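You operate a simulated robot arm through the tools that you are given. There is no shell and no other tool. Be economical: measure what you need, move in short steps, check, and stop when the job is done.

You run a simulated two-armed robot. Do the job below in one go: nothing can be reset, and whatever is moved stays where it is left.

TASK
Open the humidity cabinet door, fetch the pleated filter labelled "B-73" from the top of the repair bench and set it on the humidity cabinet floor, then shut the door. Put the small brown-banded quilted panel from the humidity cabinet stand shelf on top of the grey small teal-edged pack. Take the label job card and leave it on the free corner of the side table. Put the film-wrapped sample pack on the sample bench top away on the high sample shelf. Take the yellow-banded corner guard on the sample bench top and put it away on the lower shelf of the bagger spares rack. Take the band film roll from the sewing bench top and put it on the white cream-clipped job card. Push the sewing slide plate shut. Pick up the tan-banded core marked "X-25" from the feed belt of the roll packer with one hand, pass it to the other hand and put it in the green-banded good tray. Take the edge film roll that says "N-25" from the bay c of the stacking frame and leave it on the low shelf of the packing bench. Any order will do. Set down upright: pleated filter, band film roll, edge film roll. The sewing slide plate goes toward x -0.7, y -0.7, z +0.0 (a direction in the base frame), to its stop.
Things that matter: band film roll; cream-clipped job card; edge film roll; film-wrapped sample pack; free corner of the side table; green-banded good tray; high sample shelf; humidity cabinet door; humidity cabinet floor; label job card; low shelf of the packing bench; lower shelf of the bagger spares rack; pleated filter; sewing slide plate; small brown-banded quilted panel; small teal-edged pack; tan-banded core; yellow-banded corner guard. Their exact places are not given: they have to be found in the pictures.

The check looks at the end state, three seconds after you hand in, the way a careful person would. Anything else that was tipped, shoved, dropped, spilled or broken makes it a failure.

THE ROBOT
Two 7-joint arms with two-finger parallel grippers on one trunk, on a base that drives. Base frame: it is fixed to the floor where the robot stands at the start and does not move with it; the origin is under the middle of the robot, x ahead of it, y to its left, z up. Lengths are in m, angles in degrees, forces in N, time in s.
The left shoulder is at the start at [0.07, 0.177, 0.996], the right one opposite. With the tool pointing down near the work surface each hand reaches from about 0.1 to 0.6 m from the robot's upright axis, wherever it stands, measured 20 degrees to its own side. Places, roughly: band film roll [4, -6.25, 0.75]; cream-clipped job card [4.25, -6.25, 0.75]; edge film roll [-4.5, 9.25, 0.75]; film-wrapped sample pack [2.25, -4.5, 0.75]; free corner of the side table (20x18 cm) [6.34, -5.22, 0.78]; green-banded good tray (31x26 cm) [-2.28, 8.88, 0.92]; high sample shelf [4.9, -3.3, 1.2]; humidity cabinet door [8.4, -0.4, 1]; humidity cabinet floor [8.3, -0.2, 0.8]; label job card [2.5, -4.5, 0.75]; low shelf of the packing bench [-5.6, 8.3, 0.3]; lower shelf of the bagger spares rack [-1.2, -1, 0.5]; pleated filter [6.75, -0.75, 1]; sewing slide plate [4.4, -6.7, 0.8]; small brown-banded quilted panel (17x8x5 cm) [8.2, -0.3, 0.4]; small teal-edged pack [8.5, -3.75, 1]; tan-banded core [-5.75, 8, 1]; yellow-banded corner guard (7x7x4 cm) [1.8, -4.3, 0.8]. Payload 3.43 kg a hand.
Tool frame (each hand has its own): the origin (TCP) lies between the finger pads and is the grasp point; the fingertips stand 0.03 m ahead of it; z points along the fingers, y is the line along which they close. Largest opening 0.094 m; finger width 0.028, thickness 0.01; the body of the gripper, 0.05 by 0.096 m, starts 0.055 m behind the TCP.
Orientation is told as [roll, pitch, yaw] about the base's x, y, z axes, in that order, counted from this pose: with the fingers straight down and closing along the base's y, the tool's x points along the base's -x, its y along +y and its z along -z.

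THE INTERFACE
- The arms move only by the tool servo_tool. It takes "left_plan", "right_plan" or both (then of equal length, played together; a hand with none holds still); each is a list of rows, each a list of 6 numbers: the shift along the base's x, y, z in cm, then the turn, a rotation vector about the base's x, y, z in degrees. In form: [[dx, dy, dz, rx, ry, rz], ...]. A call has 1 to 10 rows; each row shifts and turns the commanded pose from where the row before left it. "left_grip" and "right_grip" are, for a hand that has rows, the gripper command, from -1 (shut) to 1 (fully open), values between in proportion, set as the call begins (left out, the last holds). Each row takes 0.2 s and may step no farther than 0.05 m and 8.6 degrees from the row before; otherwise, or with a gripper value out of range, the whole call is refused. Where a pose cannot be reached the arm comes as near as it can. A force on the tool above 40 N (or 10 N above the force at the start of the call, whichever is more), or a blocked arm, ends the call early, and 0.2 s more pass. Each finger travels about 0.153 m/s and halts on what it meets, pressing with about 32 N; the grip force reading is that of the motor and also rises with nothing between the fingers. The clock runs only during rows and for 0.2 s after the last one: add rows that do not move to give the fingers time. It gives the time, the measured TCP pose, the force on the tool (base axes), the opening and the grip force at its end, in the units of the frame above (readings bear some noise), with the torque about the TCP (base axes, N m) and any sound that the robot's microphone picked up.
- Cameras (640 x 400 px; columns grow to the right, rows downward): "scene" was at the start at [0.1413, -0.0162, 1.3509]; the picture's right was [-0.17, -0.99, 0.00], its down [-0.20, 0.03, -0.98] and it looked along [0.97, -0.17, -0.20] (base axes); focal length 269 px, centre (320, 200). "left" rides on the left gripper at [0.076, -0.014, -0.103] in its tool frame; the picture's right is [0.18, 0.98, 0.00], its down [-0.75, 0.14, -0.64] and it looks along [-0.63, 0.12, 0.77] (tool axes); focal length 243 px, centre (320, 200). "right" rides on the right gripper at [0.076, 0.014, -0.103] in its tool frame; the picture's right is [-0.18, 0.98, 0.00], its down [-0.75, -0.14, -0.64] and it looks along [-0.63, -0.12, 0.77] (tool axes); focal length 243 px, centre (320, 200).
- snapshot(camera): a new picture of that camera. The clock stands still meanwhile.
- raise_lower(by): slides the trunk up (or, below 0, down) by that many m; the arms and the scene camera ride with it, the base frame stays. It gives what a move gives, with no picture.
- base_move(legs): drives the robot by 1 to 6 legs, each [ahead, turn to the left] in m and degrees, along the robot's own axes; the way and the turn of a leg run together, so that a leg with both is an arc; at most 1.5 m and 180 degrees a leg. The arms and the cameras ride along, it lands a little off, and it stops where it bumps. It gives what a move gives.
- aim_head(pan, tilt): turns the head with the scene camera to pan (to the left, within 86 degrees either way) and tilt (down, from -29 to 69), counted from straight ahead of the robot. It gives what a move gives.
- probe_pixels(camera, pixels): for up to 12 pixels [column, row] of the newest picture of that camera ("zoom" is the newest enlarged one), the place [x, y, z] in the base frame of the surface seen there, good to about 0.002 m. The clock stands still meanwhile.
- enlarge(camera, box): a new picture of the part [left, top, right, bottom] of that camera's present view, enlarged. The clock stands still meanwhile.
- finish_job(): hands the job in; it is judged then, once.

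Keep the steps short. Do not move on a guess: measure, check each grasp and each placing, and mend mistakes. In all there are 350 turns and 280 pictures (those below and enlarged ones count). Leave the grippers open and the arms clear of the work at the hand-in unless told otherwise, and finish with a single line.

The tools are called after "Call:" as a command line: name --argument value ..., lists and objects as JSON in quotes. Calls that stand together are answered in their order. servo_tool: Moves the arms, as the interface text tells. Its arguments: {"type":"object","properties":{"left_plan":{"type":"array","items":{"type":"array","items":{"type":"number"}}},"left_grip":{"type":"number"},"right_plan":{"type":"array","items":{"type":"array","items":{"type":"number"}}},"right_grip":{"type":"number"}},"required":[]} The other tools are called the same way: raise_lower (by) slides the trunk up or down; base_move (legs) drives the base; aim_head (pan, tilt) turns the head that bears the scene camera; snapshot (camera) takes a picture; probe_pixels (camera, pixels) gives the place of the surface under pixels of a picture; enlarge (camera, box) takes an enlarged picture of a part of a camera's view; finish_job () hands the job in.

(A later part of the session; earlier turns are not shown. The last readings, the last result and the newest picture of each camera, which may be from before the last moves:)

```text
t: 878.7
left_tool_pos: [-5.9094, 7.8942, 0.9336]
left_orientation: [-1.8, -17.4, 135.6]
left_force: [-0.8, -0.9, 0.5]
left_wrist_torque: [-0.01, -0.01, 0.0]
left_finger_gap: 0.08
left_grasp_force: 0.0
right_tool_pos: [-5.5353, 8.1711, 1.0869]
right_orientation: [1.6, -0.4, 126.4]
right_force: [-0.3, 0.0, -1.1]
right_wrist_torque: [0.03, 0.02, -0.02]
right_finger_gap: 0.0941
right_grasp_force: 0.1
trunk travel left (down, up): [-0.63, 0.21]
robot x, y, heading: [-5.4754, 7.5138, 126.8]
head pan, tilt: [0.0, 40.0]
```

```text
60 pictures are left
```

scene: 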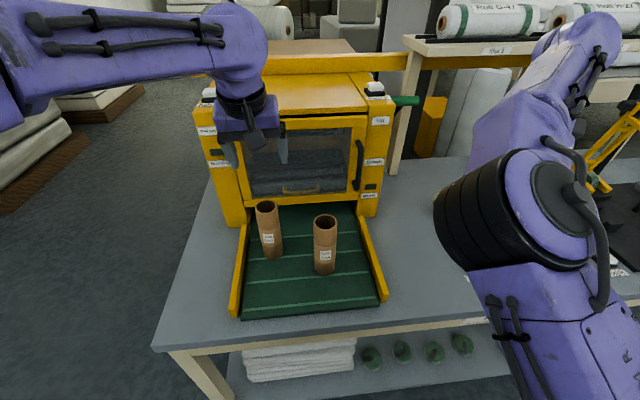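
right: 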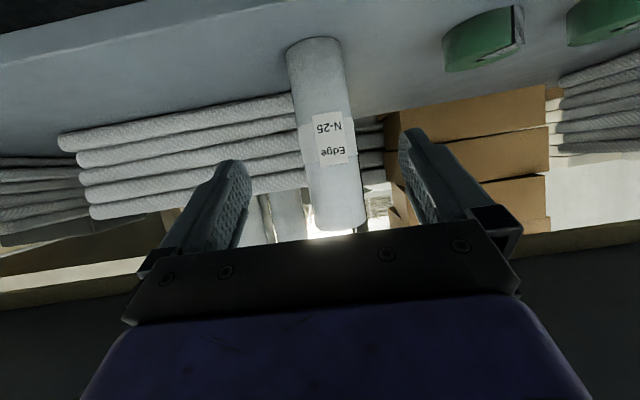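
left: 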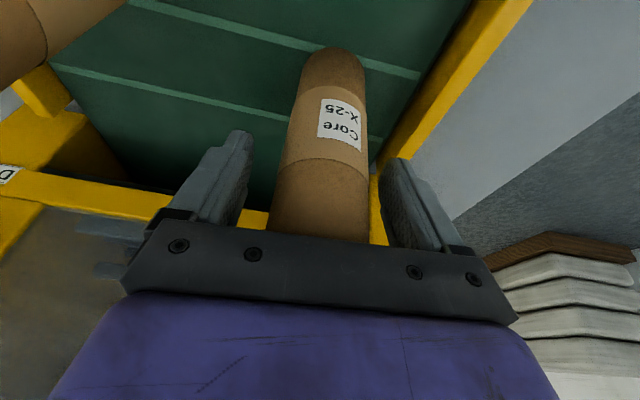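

Call:
servo_tool --left_plan '[[0, 0, 0, 0, 0, 0], [0, 0, 0, 0, 0, 0], [0, 0, 0, 0, 0, 0]]' --left_grip -1

Call:
servo_tool --left_plan '[[0, 0, 3, 0, 0, 0], [0, 0, 4.5, 0, 0, 0], [0, 0, 4.5, 0, 0, 0], [0, 0, 4.5, 0, 0, 0], [0, 0, 4, 0, 0, 0], [0, 0, 0, 0, 0, 0]]'

Call:
snapshot --camera "scene"

```text
t: 879.5
left_tool_pos: [-5.9091, 7.8947, 0.9327]
left_orientation: [-1.9, -17.4, 135.6]
left_force: [0.1, 0.6, 0.2]
left_wrist_torque: [-0.02, -0.03, 0.02]
left_finger_gap: 0.0501
left_grasp_force: 31.8
right_tool_pos: [-5.5359, 8.1715, 1.0876]
right_orientation: [1.5, -0.3, 126.4]
right_force: [0.7, 0.5, -0.2]
right_wrist_torque: [-0.01, 0.02, 0.01]
right_finger_gap: 0.0941
right_grasp_force: 0.0
trunk travel left (down, up): [-0.63, 0.21]
robot x, y, heading: [-5.4802, 7.5103, 126.9]
head pan, tilt: [0.0, 40.0]
```

```text
t: 880.9
left_tool_pos: [-5.9095, 7.8956, 1.1409]
left_orientation: [-2.0, -17.3, 135.6]
left_force: [-0.6, 0.8, -0.3]
left_wrist_torque: [-0.02, 0.01, 0.0]
left_finger_gap: 0.0501
left_grasp_force: 31.6
right_tool_pos: [-5.535, 8.1709, 1.0867]
right_orientation: [1.5, -0.3, 126.3]
right_force: [0.5, 0.1, 0.3]
right_wrist_torque: [0.0, 0.02, 0.0]
right_finger_gap: 0.0939
right_grasp_force: 0.0
trunk travel left (down, up): [-0.63, 0.21]
robot x, y, heading: [-5.4779, 7.5119, 127.0]
head pan, tilt: [0.0, 40.0]
```

```text
59 pictures are left
```

scene: 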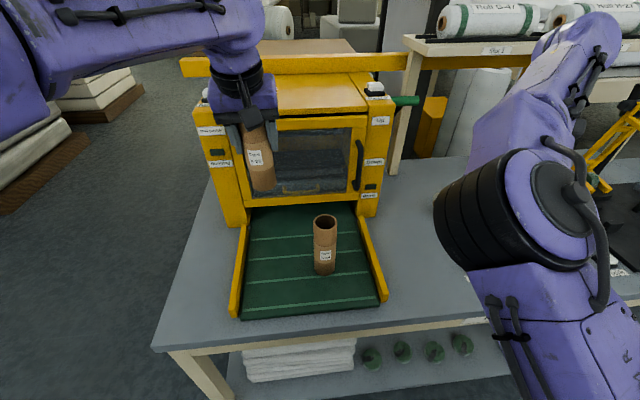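

X-25 is lifted in the left hand. Backing away from the bench for the hand-over.

Call:
base_move --legs '[[-0.33, 0]]'

Call:
servo_tool --right_plan '[[0, 0, 0, 6.5, 4.9, 0], [0, 0, 0, 6.5, 4.9, 0], [0, 0, 0, 6.5, 4.9, 0], [0, 0, 0, 6.5, 4.9, 0], [0, 0, 0, 6.5, 4.9, 0], [0, 0, 0, 6.5, 4.9, 0], [0, 0, 0, 6.5, 4.9, 0], [0, 0, 0, 6.5, 4.9, 0], [0, 0, 0, 6.5, 4.9, 0], [0, 0, 0, 0, 0, 0]]'

Call:
aim_head --pan 0 --tilt 30

Call:
snapshot --camera "scene"

```text
t: 883.0
left_tool_pos: [-5.7107, 7.6301, 1.1406]
left_orientation: [-1.9, -17.3, 135.6]
left_force: [0.4, 0.1, 0.4]
left_wrist_torque: [-0.01, 0.0, -0.02]
left_finger_gap: 0.0499
left_grasp_force: 31.9
right_tool_pos: [-5.3364, 7.9055, 1.0872]
right_orientation: [1.6, -0.4, 126.4]
right_force: [1.4, 0.3, 0.3]
right_wrist_torque: [-0.02, 0.0, 0.0]
right_finger_gap: 0.0941
right_grasp_force: 0.1
trunk travel left (down, up): [-0.63, 0.21]
robot x, y, heading: [-5.2776, 7.2502, 127.2]
head pan, tilt: [0.0, 40.0]
```

```text
t: 883.8
left_tool_pos: [-5.7105, 7.6334, 1.1414]
left_orientation: [-1.9, -17.3, 135.6]
left_force: [-0.3, 0.3, -0.8]
left_wrist_torque: [-0.01, -0.02, -0.03]
left_finger_gap: 0.0494
left_grasp_force: 32.3
right_tool_pos: [-5.3194, 7.9116, 0.9762]
right_orientation: [3.0, -8.9, 124.1]
right_force: [0.7, 0.9, 0.1]
right_wrist_torque: [-0.04, 0.01, 0.03]
right_finger_gap: 0.0939
right_grasp_force: 0.1
trunk travel left (down, up): [-0.63, 0.21]
robot x, y, heading: [-5.2766, 7.2467, 126.9]
head pan, tilt: [0.0, 40.0]
stopped in row 3 (right hand): the arm was blocked; the commanded pose is now the measured one
```

```text
t: 884.5
left_tool_pos: [-5.7097, 7.631, 1.1406]
left_orientation: [-1.9, -17.4, 135.6]
left_force: [-0.6, 0.4, -0.5]
left_wrist_torque: [0.03, 0.02, -0.01]
left_finger_gap: 0.0495
left_grasp_force: 32.2
right_tool_pos: [-5.3184, 7.9105, 0.9771]
right_orientation: [3.0, -9.1, 124.1]
right_force: [0.1, -0.2, -1.1]
right_wrist_torque: [0.01, 0.0, 0.01]
right_finger_gap: 0.0937
right_grasp_force: 0.0
trunk travel left (down, up): [-0.63, 0.21]
robot x, y, heading: [-5.2825, 7.2491, 127.0]
head pan, tilt: [0.0, 30.0]
```

```text
58 pictures are left
```

scene: 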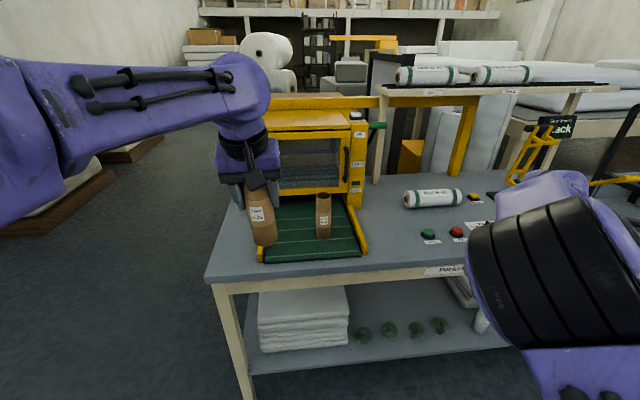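

Call:
servo_tool --right_plan '[[-3.0, -2.3, 2, 0, 0, 0], [-3.0, -2.3, 2, 0, 0, 0], [-3.0, -2.3, 2, 0, 0, 0], [0, 0, 1, 5.9, 4.5, 0], [0, 0, 1, 5.9, 4.5, 0], [0, 0, 0, 5.9, 4.5, 0], [0, 0, 0, 5.9, 4.5, 0], [0, 0, 0, 5.9, 4.5, 0], [0, 0, 0, 5.9, 4.5, 0], [0, 0, 0, 0, 0, 0]]'

Call:
snapshot --camera "scene"

```text
t: 885.1
left_tool_pos: [-5.7107, 7.6317, 1.1417]
left_orientation: [-1.9, -17.2, 135.5]
left_force: [-0.2, -0.4, -0.3]
left_wrist_torque: [0.03, -0.01, 0.01]
left_finger_gap: 0.0499
left_grasp_force: 31.7
right_tool_pos: [-5.3511, 7.8617, 0.907]
right_orientation: [3.1, 3.7, 122.5]
right_force: [0.0, 0.6, 0.5]
right_wrist_torque: [0.03, 0.0, 0.05]
right_finger_gap: 0.0941
right_grasp_force: 0.0
trunk travel left (down, up): [-0.63, 0.21]
robot x, y, heading: [-5.2793, 7.2459, 126.8]
head pan, tilt: [0.0, 30.0]
stopped in row 2 (right hand): the arm was blocked; the commanded pose is now the measured one
```

```text
57 pictures are left
```

scene: 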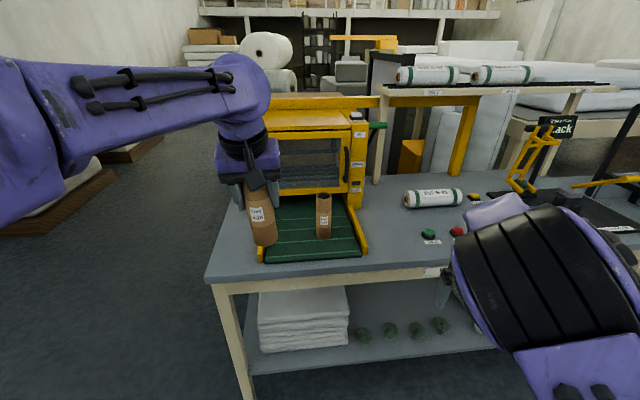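

The right arm is folded awkwardly. Extending it forward and up to free it.

Call:
servo_tool --right_plan '[[-1.2, 1.6, 2, 0, 0, 0], [-1.8, 2.4, 3, 0, 0, 0], [-1.8, 2.4, 3, 0, 0, 0], [-1.8, 2.4, 3, 0, 0, 0], [0, 0, 4, 0, 0, 0], [0, 0, 4, 0, 0, 0], [0, 0, 0, 0, 0, 0]]'

Call:
snapshot --camera "scene"

```text
t: 886.7
left_tool_pos: [-5.7118, 7.6304, 1.1405]
left_orientation: [-1.9, -17.2, 135.6]
left_force: [-0.8, -0.1, -1.1]
left_wrist_torque: [0.01, -0.01, -0.03]
left_finger_gap: 0.0496
left_grasp_force: 31.5
right_tool_pos: [-5.4159, 7.9434, 1.0888]
right_orientation: [2.9, 3.6, 122.8]
right_force: [-0.3, 0.1, 0.3]
right_wrist_torque: [0.03, -0.06, -0.01]
right_finger_gap: 0.0939
right_grasp_force: 0.0
right hand out of reach, approached as far as the arm can: row 6
trunk travel left (down, up): [-0.63, 0.21]
robot x, y, heading: [-5.2816, 7.2466, 127.0]
head pan, tilt: [0.0, 30.0]
```

```text
56 pictures are left
```

scene: 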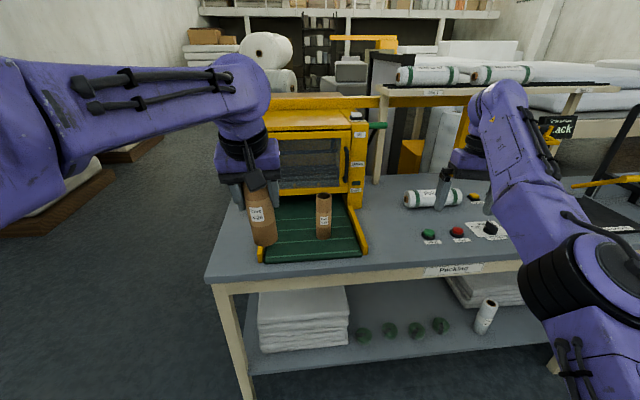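

Call:
servo_tool --right_plan '[[-3.0, -2.2, 0, 0, 0, 0], [-3.0, -2.2, 0, 0, 0, 0], [-3.0, -2.2, 0, 0, 0, 0], [0, 0, 0, 5.9, 4.5, 0], [0, 0, 0, 5.9, 4.5, 0], [0, 0, 0, 5.9, 4.5, 0], [0, 0, 0, 5.9, 4.5, 0], [0, 0, 0, 5.9, 4.5, 0], [0, 0, 0, 5.9, 4.5, 0], [0, 0, 0, 0, 0, 0]]'

Call:
snapshot --camera "scene"

```text
t: 888.9
left_tool_pos: [-5.7102, 7.631, 1.1403]
left_orientation: [-2.0, -17.3, 135.6]
left_force: [-0.2, -0.4, -0.4]
left_wrist_torque: [0.04, -0.05, 0.0]
left_finger_gap: 0.0496
left_grasp_force: 32.2
right_tool_pos: [-5.4995, 7.9498, 1.0917]
right_orientation: [7.2, -40.8, 121.4]
right_force: [0.7, -0.3, 0.4]
right_wrist_torque: [-0.01, 0.01, 0.01]
right_finger_gap: 0.094
right_grasp_force: 0.1
right hand out of reach, approached as far as the arm can: row 4, 5, 6, 7, 8, 9
trunk travel left (down, up): [-0.63, 0.21]
robot x, y, heading: [-5.2798, 7.2488, 126.8]
head pan, tilt: [0.0, 30.0]
```

```text
55 pictures are left
```

scene: 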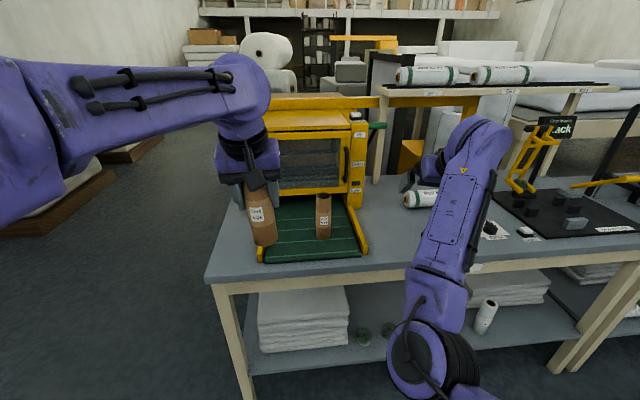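

Call:
servo_tool --right_plan '[[0, 0, 0, 6.5, 4.9, 0], [0, 0, 0, 6.5, 4.9, 0], [0, 0, 0, 6.5, 4.9, 0], [0, 0, 0, 6.5, 4.9, 0], [0, 0, 0, 0, 0, 7], [0, 0, 0, 0, 0, 7], [0, 0, 0, 0, 0, 7], [0, 0, 0, 0, 0, 7], [0, 0, 0, 0, 0, 0]]' --left_plan '[[3.2, 2, 1, 0, 0, 0], [3.2, 2, 1, 0, 0, 0], [3.2, 2, 1, 0, 0, 0], [0, 0, 0, 0, 0, 0], [0, 0, 0, 0, 0, 0], [0, 0, 0, 0, 0, 0], [0, 0, 0, 0, 0, 0], [0, 0, 0, 0, 0, 0], [0, 0, 0, 0, 0, 0]]'

Call:
snapshot --camera "scene"

Call:
snapshot --camera "right"

```text
t: 890.9
left_tool_pos: [-5.6126, 7.6905, 1.1721]
left_orientation: [-2.0, -17.4, 135.6]
left_force: [-0.2, 0.4, -0.8]
left_wrist_torque: [-0.02, -0.02, 0.04]
left_finger_gap: 0.0492
left_grasp_force: 32.0
right_tool_pos: [-5.4868, 7.9997, 1.1022]
right_orientation: [17.4, -72.9, 140.5]
right_force: [-1.2, 0.1, 0.4]
right_wrist_torque: [-0.03, 0.03, 0.0]
right_finger_gap: 0.094
right_grasp_force: 0.1
right hand out of reach, approached as far as the arm can: row 1, 2, 3, 4
trunk travel left (down, up): [-0.63, 0.21]
robot x, y, heading: [-5.2804, 7.2446, 126.9]
head pan, tilt: [0.0, 30.0]
```

```text
54 pictures are left
```

scene: 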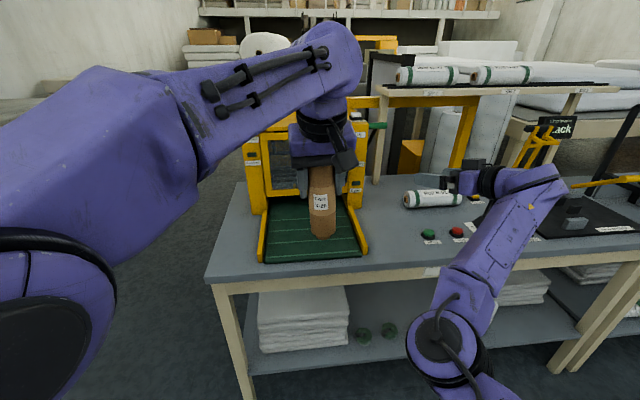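

```text
53 pictures are left
```

right: 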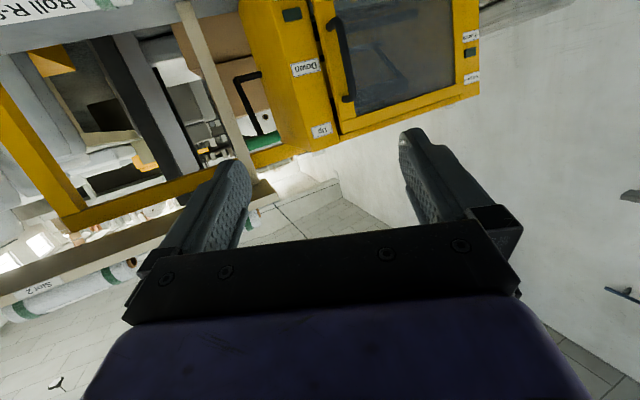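

The right hand now points left, fingers open. Plan: raise the core, place it above the right hand, and lower it between the fingers. Moving the right hand toward the centre and the core up.

Call:
servo_tool --right_plan '[[0, 0, 0, 0, 0, 0], [0, 0, 0, 0, 0, 0], [-1.8, -3.8, 0, 0, 0, 0], [-1.8, -3.8, 0, 0, 0, 0], [-1.8, -3.8, 0, 0, 0, 0], [-1.8, -3.8, 0, 0, 0, 0], [-1.8, -3.8, 0, 0, 0, 0], [0, 0, 0, 0, 0, 0]]' --left_plan '[[0, 0, 4.5, 0, 0, 0], [0, 0, 4.5, 0, 0, 0], [0, 0, 4, 0, 0, 0], [0, 0, 0, 0, 0, 0], [0, 0, 0, 0, 0, 0], [0, 0, 0, 0, 0, 0], [0, 0, 0, 0, 0, 0], [0, 0, 0, 0, 0, 0]]'

Call:
snapshot --camera "scene"

```text
t: 892.7
left_tool_pos: [-5.6293, 7.6815, 1.2615]
left_orientation: [-2.9, -16.5, 137.2]
left_force: [-0.1, -0.1, -0.3]
left_wrist_torque: [0.04, -0.05, -0.02]
left_finger_gap: 0.0495
left_grasp_force: 31.6
left hand out of reach, approached as far as the arm can: row 2, 3
right_tool_pos: [-5.5319, 7.9252, 1.1157]
right_orientation: [17.6, -72.9, 140.1]
right_force: [-0.9, 0.0, -0.6]
right_wrist_torque: [0.0, -0.01, -0.02]
right_finger_gap: 0.0941
right_grasp_force: 0.0
right hand out of reach, approached as far as the arm can: row 5, 6, 7
trunk travel left (down, up): [-0.63, 0.21]
robot x, y, heading: [-5.2818, 7.2417, 127.0]
head pan, tilt: [0.0, 30.0]
```

```text
52 pictures are left
```

scene: 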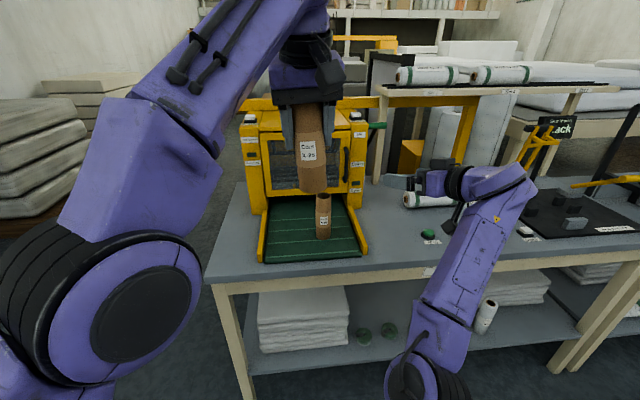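

Turning the right hand further left (so its wrist stays out to the right) while bringing it toward the centre.

Call:
servo_tool --right_plan '[[0, 0, -0.5, 0, 0, 7], [0, 0, -0.5, 0, 0, 7], [0, 0, -0.5, 0, 0, 7], [0, 0, -0.5, 0, 0, 7], [-1.2, -3.3, 0, 0, 0, 0], [-1.2, -3.3, 0, 0, 0, 0], [-1.2, -3.3, 0, 0, 0, 0], [0, 0, 0, 0, 0, 0]]'

Call:
snapshot --camera "scene"

```text
t: 894.5
left_tool_pos: [-5.6294, 7.6794, 1.2659]
left_orientation: [-3.2, -16.8, 137.2]
left_force: [0.6, -0.4, -0.5]
left_wrist_torque: [0.0, 0.04, 0.02]
left_finger_gap: 0.0494
left_grasp_force: 32.1
right_tool_pos: [-5.5612, 7.8455, 1.0949]
right_orientation: [17.5, -72.9, 168.4]
right_force: [0.0, -0.8, -0.2]
right_wrist_torque: [0.0, 0.01, -0.01]
right_finger_gap: 0.0942
right_grasp_force: 0.0
right hand out of reach, approached as far as the arm can: row 7
trunk travel left (down, up): [-0.63, 0.21]
robot x, y, heading: [-5.2795, 7.2507, 126.9]
head pan, tilt: [0.0, 30.0]
```

```text
51 pictures are left
```

scene: 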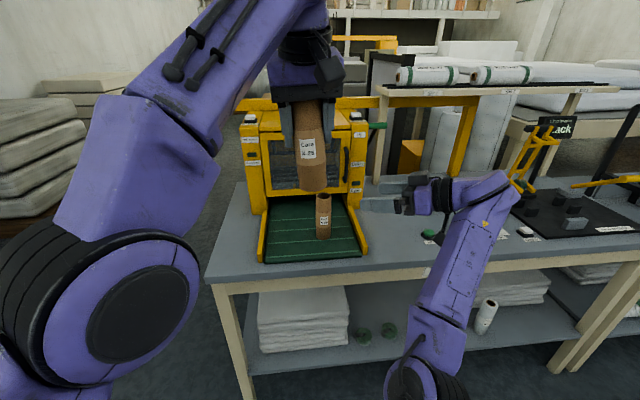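

Call:
servo_tool --right_plan '[[1.5, -2.2, 0, 0, 0, 3], [1.5, -2.2, 0, 0, 0, 3], [1.5, -2.2, 0, 0, 0, 3], [0, -1.5, 0, 0, 0, 0], [0, 0, 0, 0, 0, 0]]' --left_plan '[[0, 0, 0, 0, 0, 0], [0, 0, 0, 0, 0, 0], [0, 0, 0, 0, 0, 0], [0, 0, 0, 0, 0, 0], [0, 0, 0, 0, 0, 0]]'

```text
t: 895.7
left_tool_pos: [-5.6284, 7.6793, 1.2673]
left_orientation: [-3.2, -16.9, 137.3]
left_force: [0.8, 0.2, -0.9]
left_wrist_torque: [0.03, 0.0, 0.02]
left_finger_gap: 0.0492
left_grasp_force: 32.4
right_tool_pos: [-5.5186, 7.8061, 1.0924]
right_orientation: [17.6, -73.1, 177.0]
right_force: [-0.4, 0.1, -0.5]
right_wrist_torque: [0.03, -0.03, 0.0]
right_finger_gap: 0.0941
right_grasp_force: 0.1
right hand out of reach, approached as far as the arm can: row 1, 2, 3, 4
trunk travel left (down, up): [-0.63, 0.21]
robot x, y, heading: [-5.2764, 7.2481, 127.0]
head pan, tilt: [0.0, 30.0]
```

The hands are too high for the left arm's reach. Backing 0.1 m and lowering both hands 14 cm together.

Call:
base_move --legs '[[-0.1, 0]]'

Call:
servo_tool --right_plan '[[0, 0, -3.5, 0, 0, 0], [0, 0, -3.5, 0, 0, 0], [0, 0, -3.5, 0, 0, 0], [0, 0, -3.5, 0, 0, 0], [0, 0, 0, 0, 0, 0]]' --left_plan '[[0, 0, -3, 0, 0, 0], [0, 0, -3, 0, 0, 0], [0, 0, -3, 0, 0, 0], [0, 0, -3, 0, 0, 0], [0, 0, 0, 0, 0, 0]]'

```text
t: 896.9
left_tool_pos: [-5.5687, 7.5989, 1.267]
left_orientation: [-3.2, -17.0, 137.1]
left_force: [-0.7, -0.6, -1.7]
left_wrist_torque: [0.02, 0.03, 0.04]
left_finger_gap: 0.0493
left_grasp_force: 32.5
right_tool_pos: [-5.4589, 7.7268, 1.0919]
right_orientation: [17.6, -73.1, 177.1]
right_force: [-0.4, -0.5, -0.4]
right_wrist_torque: [0.01, 0.0, -0.01]
right_finger_gap: 0.094
right_grasp_force: 0.1
trunk travel left (down, up): [-0.63, 0.21]
robot x, y, heading: [-5.2198, 7.1688, 127.1]
head pan, tilt: [0.0, 30.0]
```

```text
t: 898.1
left_tool_pos: [-5.57, 7.6022, 1.1471]
left_orientation: [-3.3, -16.9, 137.1]
left_force: [0.2, -0.4, -0.8]
left_wrist_torque: [-0.01, -0.01, 0.01]
left_finger_gap: 0.0491
left_grasp_force: 32.4
right_tool_pos: [-5.4448, 7.7429, 0.9615]
right_orientation: [11.9, -72.6, -179.0]
right_force: [-0.3, -0.7, -0.2]
right_wrist_torque: [0.0, 0.0, -0.03]
right_finger_gap: 0.0941
right_grasp_force: 0.0
trunk travel left (down, up): [-0.63, 0.21]
robot x, y, heading: [-5.2166, 7.1658, 126.7]
head pan, tilt: [0.0, 30.0]
```

Core bottom (1.044) is above the right fingers. Moving the core over the right hand's grip point.

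Call:
servo_tool --left_plan '[[3.1, 3.5, 0, 0, 0, 0], [3.1, 3.5, 0, 0, 0, 0], [3.1, 3.5, 0, 0, 0, 0], [3.1, 3.5, 0, 0, 0, 0], [0, 0, 0, 0, 0, 0]]'

Call:
snapshot --camera "scene"

Call:
snapshot --camera "right"

```text
t: 899.5
left_tool_pos: [-5.5373, 7.6719, 1.1576]
left_orientation: [-5.9, -16.1, 141.0]
left_force: [0.2, -0.4, -1.3]
left_wrist_torque: [-0.02, 0.0, 0.0]
left_finger_gap: 0.0495
left_grasp_force: 31.5
left hand out of reach, approached as far as the arm can: row 3, 4
right_tool_pos: [-5.4405, 7.7452, 0.9551]
right_orientation: [11.6, -72.0, -179.1]
right_force: [0.3, -0.3, 1.1]
right_wrist_torque: [0.02, 0.03, -0.01]
right_finger_gap: 0.0939
right_grasp_force: 0.1
trunk travel left (down, up): [-0.63, 0.21]
robot x, y, heading: [-5.2231, 7.1696, 126.7]
head pan, tilt: [0.0, 30.0]
stopped in row 5 (left hand): the arm was blocked; the commanded pose is now the measured one
```

```text
50 pictures are left
```

scene: 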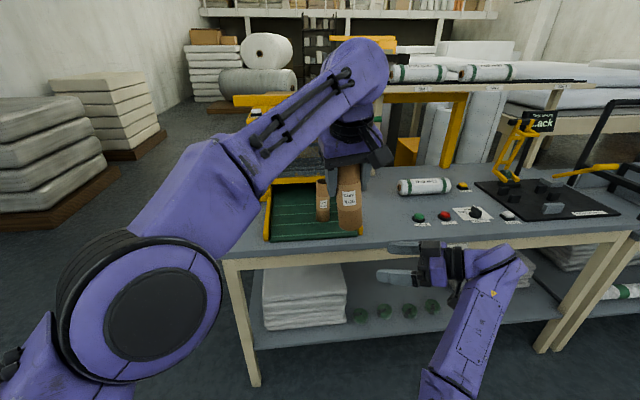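

```text
49 pictures are left
```

right: 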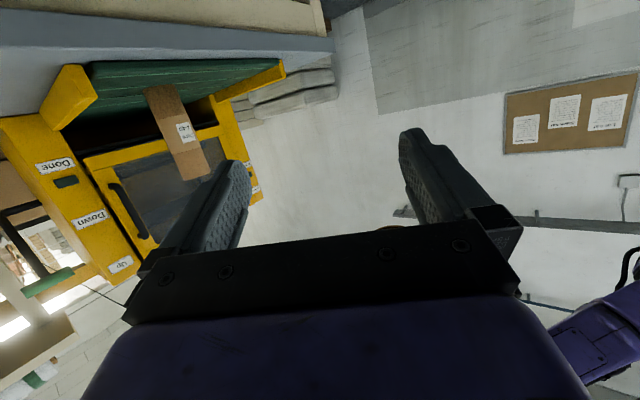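

The left arm is at its limit; the right hand will come under the core (11 cm to the left) and then rise around it.

Call:
servo_tool --right_plan '[[-3.2, -2.4, 0, 0, 0, 0], [-3.2, -2.4, 0, 0, 0, 0], [-3.2, -2.4, 0, 0, 0, 0], [0, 0, 0, 0, 0, 0]]'

Call:
snapshot --camera "right"

Call:
enlarge --camera "scene" --box '[240, 100, 500, 300]'

```text
t: 900.5
left_tool_pos: [-5.5369, 7.6734, 1.159]
left_orientation: [-5.9, -16.2, 141.0]
left_force: [-0.3, 0.8, -0.7]
left_wrist_torque: [0.0, 0.03, -0.02]
left_finger_gap: 0.0493
left_grasp_force: 31.9
right_tool_pos: [-5.5098, 7.7625, 0.9487]
right_orientation: [11.2, -71.7, -179.0]
right_force: [0.3, 0.6, 0.1]
right_wrist_torque: [0.0, -0.01, 0.01]
right_finger_gap: 0.0938
right_grasp_force: 0.1
right hand out of reach, approached as far as the arm can: row 1, 2, 3
trunk travel left (down, up): [-0.63, 0.21]
robot x, y, heading: [-5.2186, 7.1707, 126.9]
head pan, tilt: [0.0, 30.0]
```

```text
48 pictures are left
```

right: 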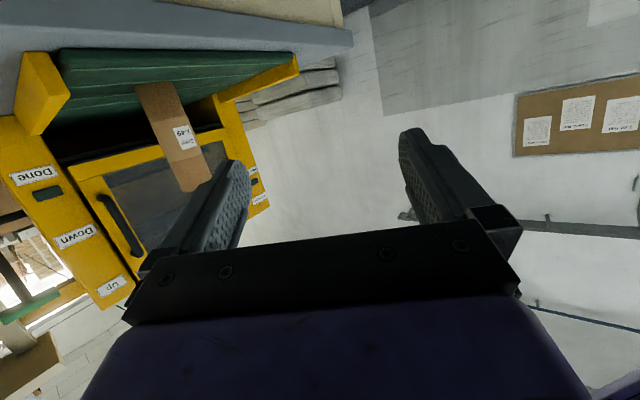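

```text
2.00 times, centred on (370, 200) of scene
```

zoom: 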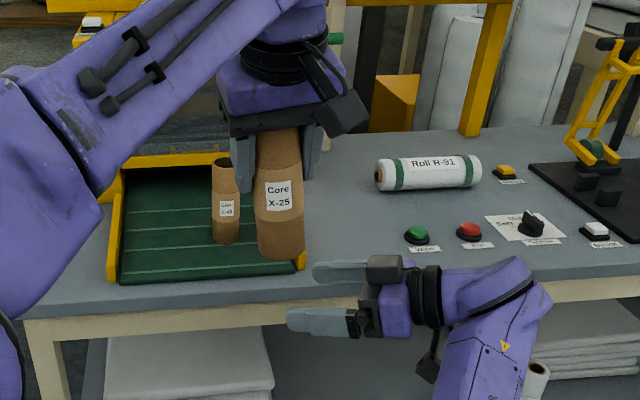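

Letting the right hand point more downward (pitch −50°) frees its wrist; then moving 9 cm toward the core.

Call:
servo_tool --right_plan '[[0, 0, 0, 1.8, -7.5, 0], [0, 0, 0, 1.8, -7.5, 0], [0, 0, 0, 1.8, -7.5, 0], [-0.7, -3, 0, 0, 0, 0], [-0.7, -3, 0, 0, 0, 0], [-0.7, -3, 0, 0, 0, 0], [0, 0, 0, 0, 0, 0]]'

Call:
snapshot --camera "right"

```text
t: 902.1
left_tool_pos: [-5.5354, 7.6724, 1.16]
left_orientation: [-6.0, -16.2, 141.0]
left_force: [0.1, 0.2, -0.9]
left_wrist_torque: [0.01, 0.0, 0.04]
left_finger_gap: 0.0491
left_grasp_force: 31.8
right_tool_pos: [-5.5295, 7.7712, 0.9549]
right_orientation: [4.8, -49.3, -172.6]
right_force: [-0.2, -0.3, 0.6]
right_wrist_torque: [-0.05, -0.02, 0.0]
right_finger_gap: 0.094
right_grasp_force: 0.1
right hand out of reach, approached as far as the arm can: row 1, 2, 3, 4, 5, 6
trunk travel left (down, up): [-0.63, 0.21]
robot x, y, heading: [-5.2174, 7.1688, 127.0]
head pan, tilt: [0.0, 30.0]
```

```text
46 pictures are left
```

right: 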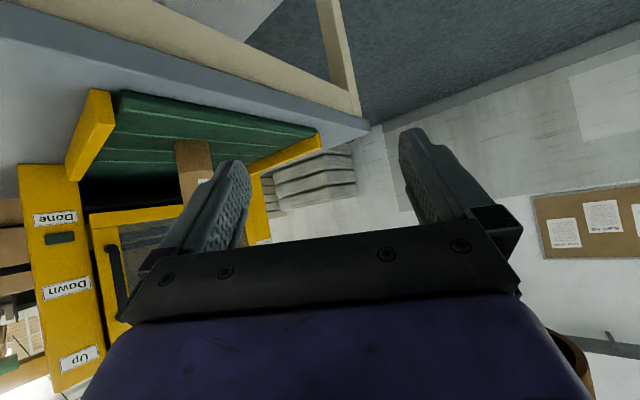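

Pointing left constrains the right wrist; instead I'll turn the right hand to point straight ahead (as worked before), approaching the core from my side, below the left hand.

Call:
servo_tool --right_plan '[[2, 1.5, -0.5, 0, 0, -7.5], [2, 1.5, -0.5, 0, 0, -7.5], [2, 1.5, -0.5, 0, 0, -7.5], [1, 1, -0.5, 0, 0, -7.5], [0, 0, 0, 0, 0, -7.5], [0, 0, 0, 0, 0, -7.5], [0, 0, 0, 0, 0, -7.5], [0, 0, 0, 0, 0, -7.5], [0, 0, 0, 0, 0, 0]]'

Call:
servo_tool --right_plan '[[0, 0, 0, 5.6, 4.2, 0], [0, 0, 0, 5.6, 4.2, 0], [0, 0, 0, 5.6, 4.2, 0], [0.6, -2.5, 0, 0, 0, 0], [0.6, -2.5, 0, 0, 0, 0], [0, 0, 0, 0, 0, 0]]'

Call:
snapshot --camera "scene"

```text
t: 904.1
left_tool_pos: [-5.5362, 7.6731, 1.1591]
left_orientation: [-5.9, -16.2, 141.0]
left_force: [-0.3, -0.7, -0.7]
left_wrist_torque: [0.01, -0.03, 0.03]
left_finger_gap: 0.0493
left_grasp_force: 31.8
right_tool_pos: [-5.4348, 7.9048, 0.9353]
right_orientation: [4.7, -49.3, 127.2]
right_force: [-0.2, -0.7, -0.3]
right_wrist_torque: [-0.01, -0.03, 0.02]
right_finger_gap: 0.0936
right_grasp_force: 0.1
right hand out of reach, approached as far as the arm can: row 4, 5, 6, 7, 8
trunk travel left (down, up): [-0.63, 0.21]
robot x, y, heading: [-5.222, 7.1672, 126.8]
head pan, tilt: [0.0, 30.0]
```

```text
t: 905.7
left_tool_pos: [-5.5372, 7.6735, 1.1588]
left_orientation: [-5.9, -16.1, 141.1]
left_force: [0.8, 0.3, -0.5]
left_wrist_torque: [-0.01, 0.01, -0.01]
left_finger_gap: 0.0492
left_grasp_force: 32.2
right_tool_pos: [-5.3788, 7.9254, 0.9491]
right_orientation: [-1.2, -71.5, 130.8]
right_force: [0.5, -0.3, 0.7]
right_wrist_torque: [0.01, -0.01, 0.0]
right_finger_gap: 0.0939
right_grasp_force: 0.0
right hand out of reach, approached as far as the arm can: row 1, 2, 3, 4, 5
trunk travel left (down, up): [-0.63, 0.21]
robot x, y, heading: [-5.222, 7.1647, 127.1]
head pan, tilt: [0.0, 30.0]
stopped in row 6 (right hand): the arm was blocked; the commanded pose is now the measured one
```

```text
45 pictures are left
```

scene: 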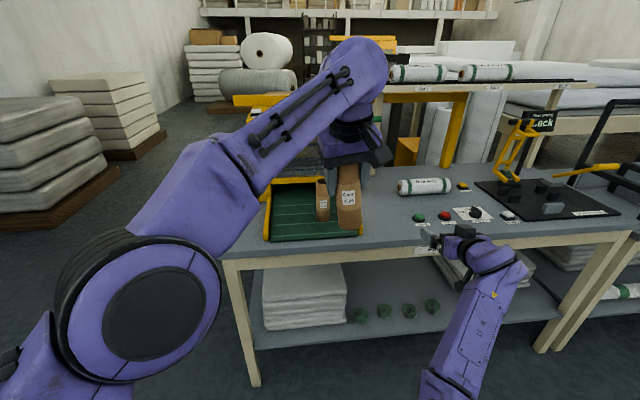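

New plan: hold the core level, pointing ahead, in the left hand; take its free end from above with the right hand pointing down. Re-orienting both.

Call:
servo_tool --right_plan '[[0.5, 0.5, 1.5, -6.4, -4.8, 0], [0.5, 0.5, 1.5, -6.4, -4.8, 0], [0.5, 0.5, 2, -6.4, -4.8, 0], [0, 0, 2, -6.4, -4.8, 0], [0, 0, 2, -6.4, -4.8, 0], [0, 0, 3, -6.4, -4.8, 0], [0, 0, 3, -6.4, -4.8, 0], [0, 0, 3, -6.4, -4.8, 0], [0, 0, 2, -5, -3.8, 0], [0, 0, 0, 0, 0, 0]]' --left_plan '[[0, -1.5, -1, 6.3, 4.8, 0], [0, -2, -1, 6.3, 4.8, 0], [0, -2, -1, 6.3, 4.8, 0], [0, -2, -1, 6.3, 4.8, 0], [0, -2, -1, 6.3, 4.8, 0], [0, -2, -1, 6.3, 4.8, 0], [0, -2, 0, 6.3, 4.8, 0], [0, -2, 0, 6.3, 4.8, 0], [0, 0, 0, 0, 0, 0], [0, 0, 0, 0, 0, 0]]'

Call:
snapshot --camera "scene"

```text
t: 907.9
left_tool_pos: [-5.5354, 7.5177, 1.098]
left_orientation: [-54.3, -73.6, -179.3]
left_force: [-0.5, 0.4, -0.4]
left_wrist_torque: [-0.03, -0.01, -0.01]
left_finger_gap: 0.0494
left_grasp_force: 32.1
right_tool_pos: [-5.391, 7.861, 1.114]
right_orientation: [3.0, -4.6, 128.0]
right_force: [0.6, -1.2, 0.1]
right_wrist_torque: [0.04, -0.02, -0.03]
right_finger_gap: 0.094
right_grasp_force: 0.1
right hand out of reach, approached as far as the arm can: row 7, 8, 9
trunk travel left (down, up): [-0.63, 0.21]
robot x, y, heading: [-5.216, 7.1661, 127.0]
head pan, tilt: [0.0, 30.0]
```

```text
44 pictures are left
```

scene: 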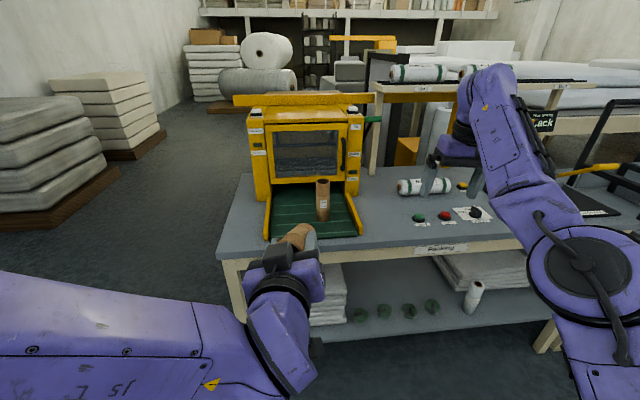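

The core now points ahead in the left hand. Moving it a bit right and bringing the right hand above its free end.

Call:
servo_tool --left_plan '[[3.2, 2.4, 0, 0, 0, 0], [3.2, 2.4, 0, 0, 0, 0], [0, 0, 0, 0, 0, 0], [0, 0, 0, 0, 0, 0], [0, 0, 0, 0, 0, 0], [0, 0, 0, 0, 0, 0], [0, 0, 0, 0, 0, 0], [0, 0, 0, 0, 0, 0], [0, 0, 0, 0, 0, 0]]' --right_plan '[[0, 0, 2, 0, 0, 0], [0, 0, 2, 0, 0, 0], [0, 0, 2, 2.4, 1.8, 0], [-2.1, -3.9, 1, 0, 0, 0], [-2.1, -3.9, 1, 0, 0, 0], [-2.1, -3.9, 0, 0, 0, 0], [-2.1, -3.9, 0, 0, 0, 0], [-2.1, -3.9, 0, 0, 0, 0], [0, 0, 0, 0, 0, 0]]'

Call:
snapshot --camera "scene"

Call:
snapshot --camera "right"

```text
t: 909.9
left_tool_pos: [-5.4708, 7.5666, 1.0986]
left_orientation: [-54.1, -73.6, -179.7]
left_force: [0.6, 0.1, 0.7]
left_wrist_torque: [0.0, 0.0, 0.0]
left_finger_gap: 0.0496
left_grasp_force: 32.0
right_tool_pos: [-5.5277, 7.6993, 1.1762]
right_orientation: [3.0, -7.3, 127.9]
right_force: [-0.6, 0.4, -0.4]
right_wrist_torque: [-0.01, 0.02, -0.02]
right_finger_gap: 0.0939
right_grasp_force: 0.0
right hand out of reach, approached as far as the arm can: row 1, 2, 4, 5, 6, 7, 8
trunk travel left (down, up): [-0.63, 0.21]
robot x, y, heading: [-5.2187, 7.1683, 126.7]
head pan, tilt: [0.0, 30.0]
```

```text
43 pictures are left
```

scene: 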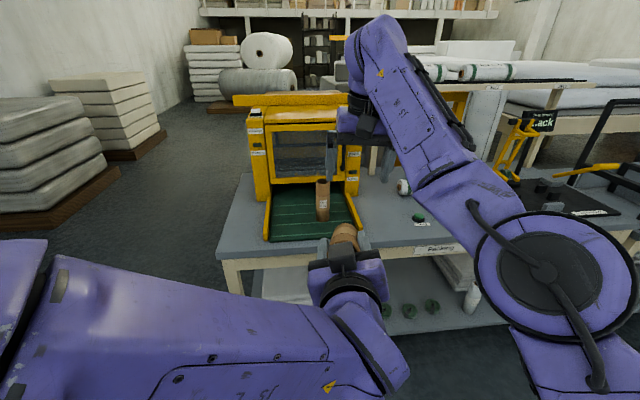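

```text
42 pictures are left
```

right: 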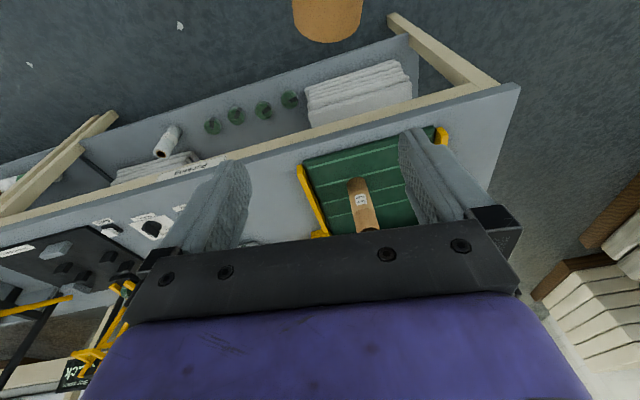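

Lowering the right hand in front of the core's end, then drawing it back so the fingers straddle the core.

Call:
servo_tool --right_plan '[[0, 0, -3.5, 0, 0, 0], [0, 0, -3.5, 0, 0, 0], [0, 0, -3.2, 0, 0, 0], [0, 0, 0, 0, 0, 0]]'

Call:
servo_tool --right_plan '[[0.45, -2.2, 0, 0, 0, 0], [0.45, -2.2, 0, 0, 0, 0], [0.4, -2.2, 0, 0, 0, 0], [0, 0, 0, 0, 0, 0]]'

Call:
snapshot --camera "right"

Call:
enlarge --camera "scene" --box '[260, 150, 460, 320]'

```text
t: 910.9
left_tool_pos: [-5.4706, 7.5649, 1.0993]
left_orientation: [-54.3, -73.7, -179.2]
left_force: [1.3, 0.6, -0.5]
left_wrist_torque: [-0.02, 0.01, 0.01]
left_finger_gap: 0.0494
left_grasp_force: 31.9
right_tool_pos: [-5.5609, 7.7217, 1.096]
right_orientation: [2.9, -7.5, 128.0]
right_force: [-0.4, 0.5, -0.6]
right_wrist_torque: [0.01, 0.0, -0.01]
right_finger_gap: 0.0943
right_grasp_force: 0.0
right hand out of reach, approached as far as the arm can: row 1, 2, 3
trunk travel left (down, up): [-0.63, 0.21]
robot x, y, heading: [-5.2207, 7.171, 127.0]
head pan, tilt: [0.0, 30.0]
```

```text
t: 911.9
left_tool_pos: [-5.4711, 7.5657, 1.099]
left_orientation: [-54.2, -73.6, -179.3]
left_force: [-0.3, 0.7, -1.8]
left_wrist_torque: [0.0, -0.03, 0.0]
left_finger_gap: 0.0492
left_grasp_force: 32.1
right_tool_pos: [-5.5817, 7.678, 1.1128]
right_orientation: [3.0, -7.4, 127.9]
right_force: [0.0, 0.4, 0.3]
right_wrist_torque: [-0.03, 0.0, -0.02]
right_finger_gap: 0.0939
right_grasp_force: 0.0
right hand out of reach, approached as far as the arm can: row 1, 2, 3
trunk travel left (down, up): [-0.63, 0.21]
robot x, y, heading: [-5.2195, 7.1686, 126.9]
head pan, tilt: [0.0, 30.0]
```

```text
41 pictures are left
```

right: 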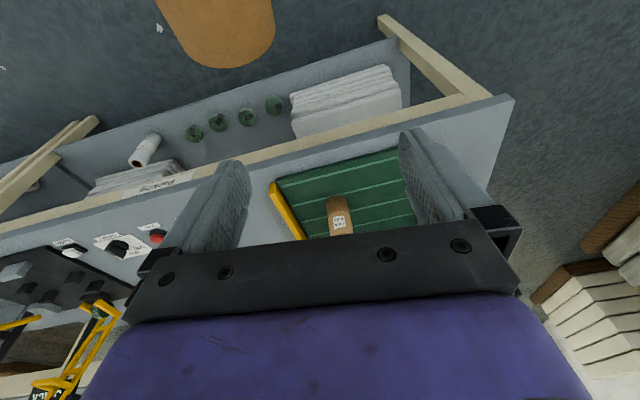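

```text
2.35 times, centred on (360, 235) of scene
```

zoom: 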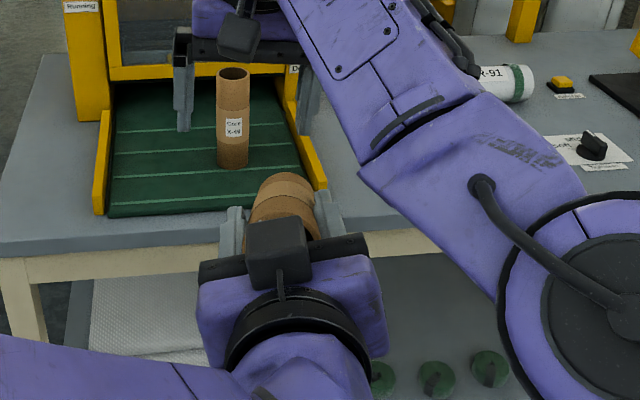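

The left arm has room to move forward, so I bring the core to the right hand: align sideways/height first, then forward between its fingers.

Call:
servo_tool --left_plan '[[-1.9, -1.4, 1.7, 0, 0, 0], [0, 0, 1.7, 0, 0, 0], [-1.7, 2.3, 0, 0, 0, 0], [-1.7, 2.3, 0, 0, 0, 0], [-1.7, 2.3, 0, 0, 0, 0], [0, 0, 0, 0, 0, 0]]'

Call:
enlarge --camera "scene" --box '[260, 150, 460, 320]'

Call:
snapshot --camera "right"

```text
t: 913.3
left_tool_pos: [-5.5407, 7.6192, 1.1344]
left_orientation: [-54.3, -73.6, -179.2]
left_force: [0.5, -0.3, -0.5]
left_wrist_torque: [0.01, 0.02, -0.01]
left_finger_gap: 0.0494
left_grasp_force: 32.1
right_tool_pos: [-5.5815, 7.6764, 1.1143]
right_orientation: [3.0, -7.5, 128.0]
right_force: [-0.4, 0.3, -0.1]
right_wrist_torque: [0.01, -0.02, 0.03]
right_finger_gap: 0.0941
right_grasp_force: 0.1
trunk travel left (down, up): [-0.63, 0.21]
robot x, y, heading: [-5.2189, 7.1706, 126.9]
head pan, tilt: [0.0, 30.0]
```

```text
2.35 times, centred on (360, 235) of scene
```

zoom: 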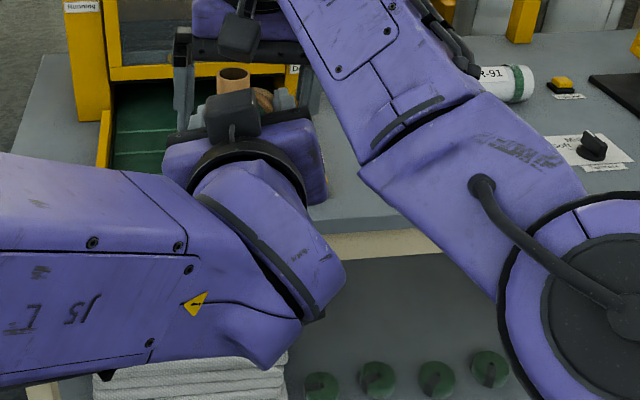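

```text
38 pictures are left
```

right: 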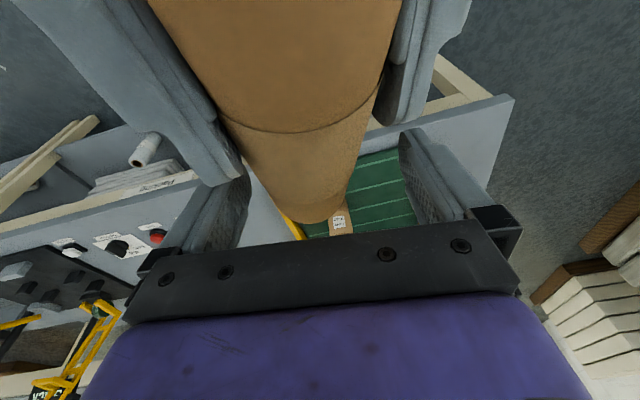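

The core's free end lies between the right fingers. Closing the right hand, then opening the left and drawing it back.

Call:
servo_tool --right_plan '[[0, 0, 0, 0, 0, 0], [0, 0, 0, 0, 0, 0], [0, 0, 0, 0, 0, 0], [0, 0, 0, 0, 0, 0]]' --right_grip -1

Call:
servo_tool --left_plan '[[0, 0, 0, 0, 0, 0], [0, 0, 0, 0, 0, 0], [0, 0, 0, 0, 0, 0], [1.2, -1.7, 0.3, 0, 0, 0], [1.8, -2.4, 0.6, 0, 0, 0], [1.8, -2.4, 0.6, 0, 0, 0], [1.8, -2.4, 0.6, 0, 0, 0], [-2, -1.5, 0, 0, 0, 0]]' --left_grip 1

Call:
snapshot --camera "right"

```text
t: 914.3
left_tool_pos: [-5.5408, 7.6196, 1.1329]
left_orientation: [-54.4, -73.5, -179.3]
left_force: [-4.6, -18.8, 3.7]
left_wrist_torque: [-0.2, 0.5, 1.49]
left_finger_gap: 0.0507
left_grasp_force: 31.5
right_tool_pos: [-5.5812, 7.6772, 1.1127]
right_orientation: [2.8, -7.5, 127.9]
right_force: [4.8, 17.9, -3.3]
right_wrist_torque: [-0.02, -0.27, -0.46]
right_finger_gap: 0.0514
right_grasp_force: 32.2
trunk travel left (down, up): [-0.63, 0.21]
robot x, y, heading: [-5.2226, 7.1657, 126.7]
head pan, tilt: [0.0, 30.0]
```

```text
t: 916.1
left_tool_pos: [-5.4987, 7.5145, 1.1559]
left_orientation: [-54.5, -73.6, -179.2]
left_force: [-0.3, 0.2, -0.5]
left_wrist_torque: [0.0, 0.03, -0.03]
left_finger_gap: 0.0938
left_grasp_force: 0.0
right_tool_pos: [-5.5826, 7.6768, 1.1118]
right_orientation: [2.7, -7.4, 128.0]
right_force: [0.5, 0.4, -0.1]
right_wrist_torque: [0.05, -0.02, 0.03]
right_finger_gap: 0.0484
right_grasp_force: 31.7
trunk travel left (down, up): [-0.63, 0.21]
robot x, y, heading: [-5.2206, 7.1678, 126.7]
head pan, tilt: [0.0, 30.0]
```

```text
37 pictures are left
```

right: 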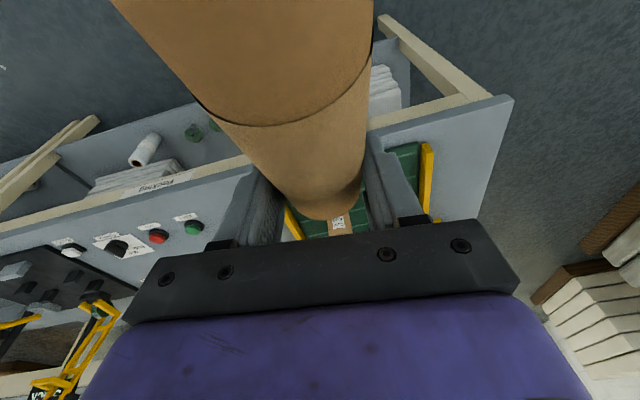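

Hand-over succeeded: X-25 is in the right hand. Now driving to find the green-banded tray at (u −7.89, v 4.67).

Call:
base_move --legs '[[0, -81.7], [1.0, 0]]'

Call:
aim_head --pan -20 --tilt 15

Call:
snapshot --camera "scene"

```text
t: 924.7
left_tool_pos: [-4.214, 8.1923, 1.1555]
left_orientation: [-54.3, -73.5, 98.7]
left_force: [-0.4, -0.6, 0.7]
left_wrist_torque: [0.01, 0.0, -0.03]
left_finger_gap: 0.0939
left_grasp_force: 0.0
right_tool_pos: [-4.0667, 8.2998, 1.1123]
right_orientation: [2.8, -7.4, 46.0]
right_force: [-0.5, -0.5, -0.1]
right_wrist_torque: [0.01, -0.03, 0.02]
right_finger_gap: 0.0478
right_grasp_force: 32.1
trunk travel left (down, up): [-0.63, 0.21]
robot x, y, heading: [-4.5204, 7.8714, 44.9]
head pan, tilt: [0.0, 30.0]
```

```text
t: 925.6
left_tool_pos: [-4.2142, 8.192, 1.1545]
left_orientation: [-54.3, -73.6, 98.6]
left_force: [0.0, 0.0, 0.3]
left_wrist_torque: [0.01, -0.03, 0.0]
left_finger_gap: 0.0939
left_grasp_force: 0.1
right_tool_pos: [-4.0656, 8.301, 1.1128]
right_orientation: [2.9, -7.5, 46.0]
right_force: [-0.9, -0.1, 0.7]
right_wrist_torque: [0.02, -0.01, 0.04]
right_finger_gap: 0.0476
right_grasp_force: 31.9
trunk travel left (down, up): [-0.63, 0.21]
robot x, y, heading: [-4.5197, 7.8678, 45.0]
head pan, tilt: [-20.0, 15.0]
```

```text
36 pictures are left
```

scene: 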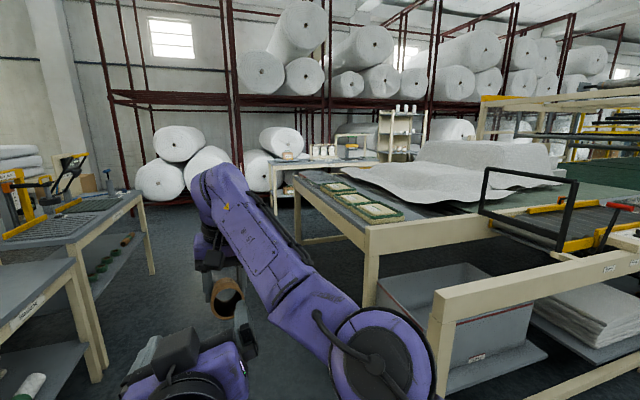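

Call:
enlarge --camera "scene" --box '[260, 110, 440, 240]'

Call:
probe_pixels --camera "scene" --pixels '[[300, 163], [355, 155], [340, 180], [275, 200], [370, 215], [290, 210], [375, 240], [150, 215], [150, 270], [430, 300], [395, 150], [320, 156]]'

```text
3.08 times, centred on (350, 175) of scene
```

zoom: 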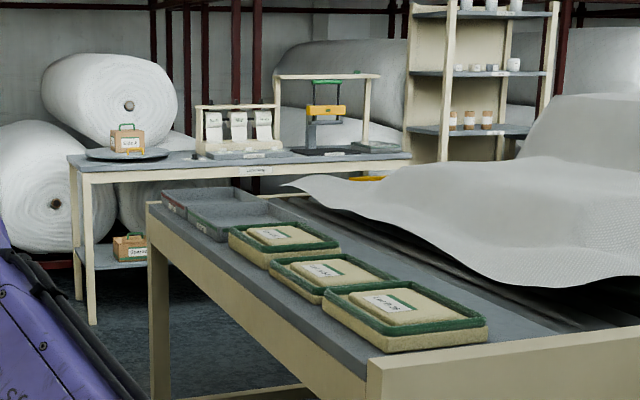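

```text
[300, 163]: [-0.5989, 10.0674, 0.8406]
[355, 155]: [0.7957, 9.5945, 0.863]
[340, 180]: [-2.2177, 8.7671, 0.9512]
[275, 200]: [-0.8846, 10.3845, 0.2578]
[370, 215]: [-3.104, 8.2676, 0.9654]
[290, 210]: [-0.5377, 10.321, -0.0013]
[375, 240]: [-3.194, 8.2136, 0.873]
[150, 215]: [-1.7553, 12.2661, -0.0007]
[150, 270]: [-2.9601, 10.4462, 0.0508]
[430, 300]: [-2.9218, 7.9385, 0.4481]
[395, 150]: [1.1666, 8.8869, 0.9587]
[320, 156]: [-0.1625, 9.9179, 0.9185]
```

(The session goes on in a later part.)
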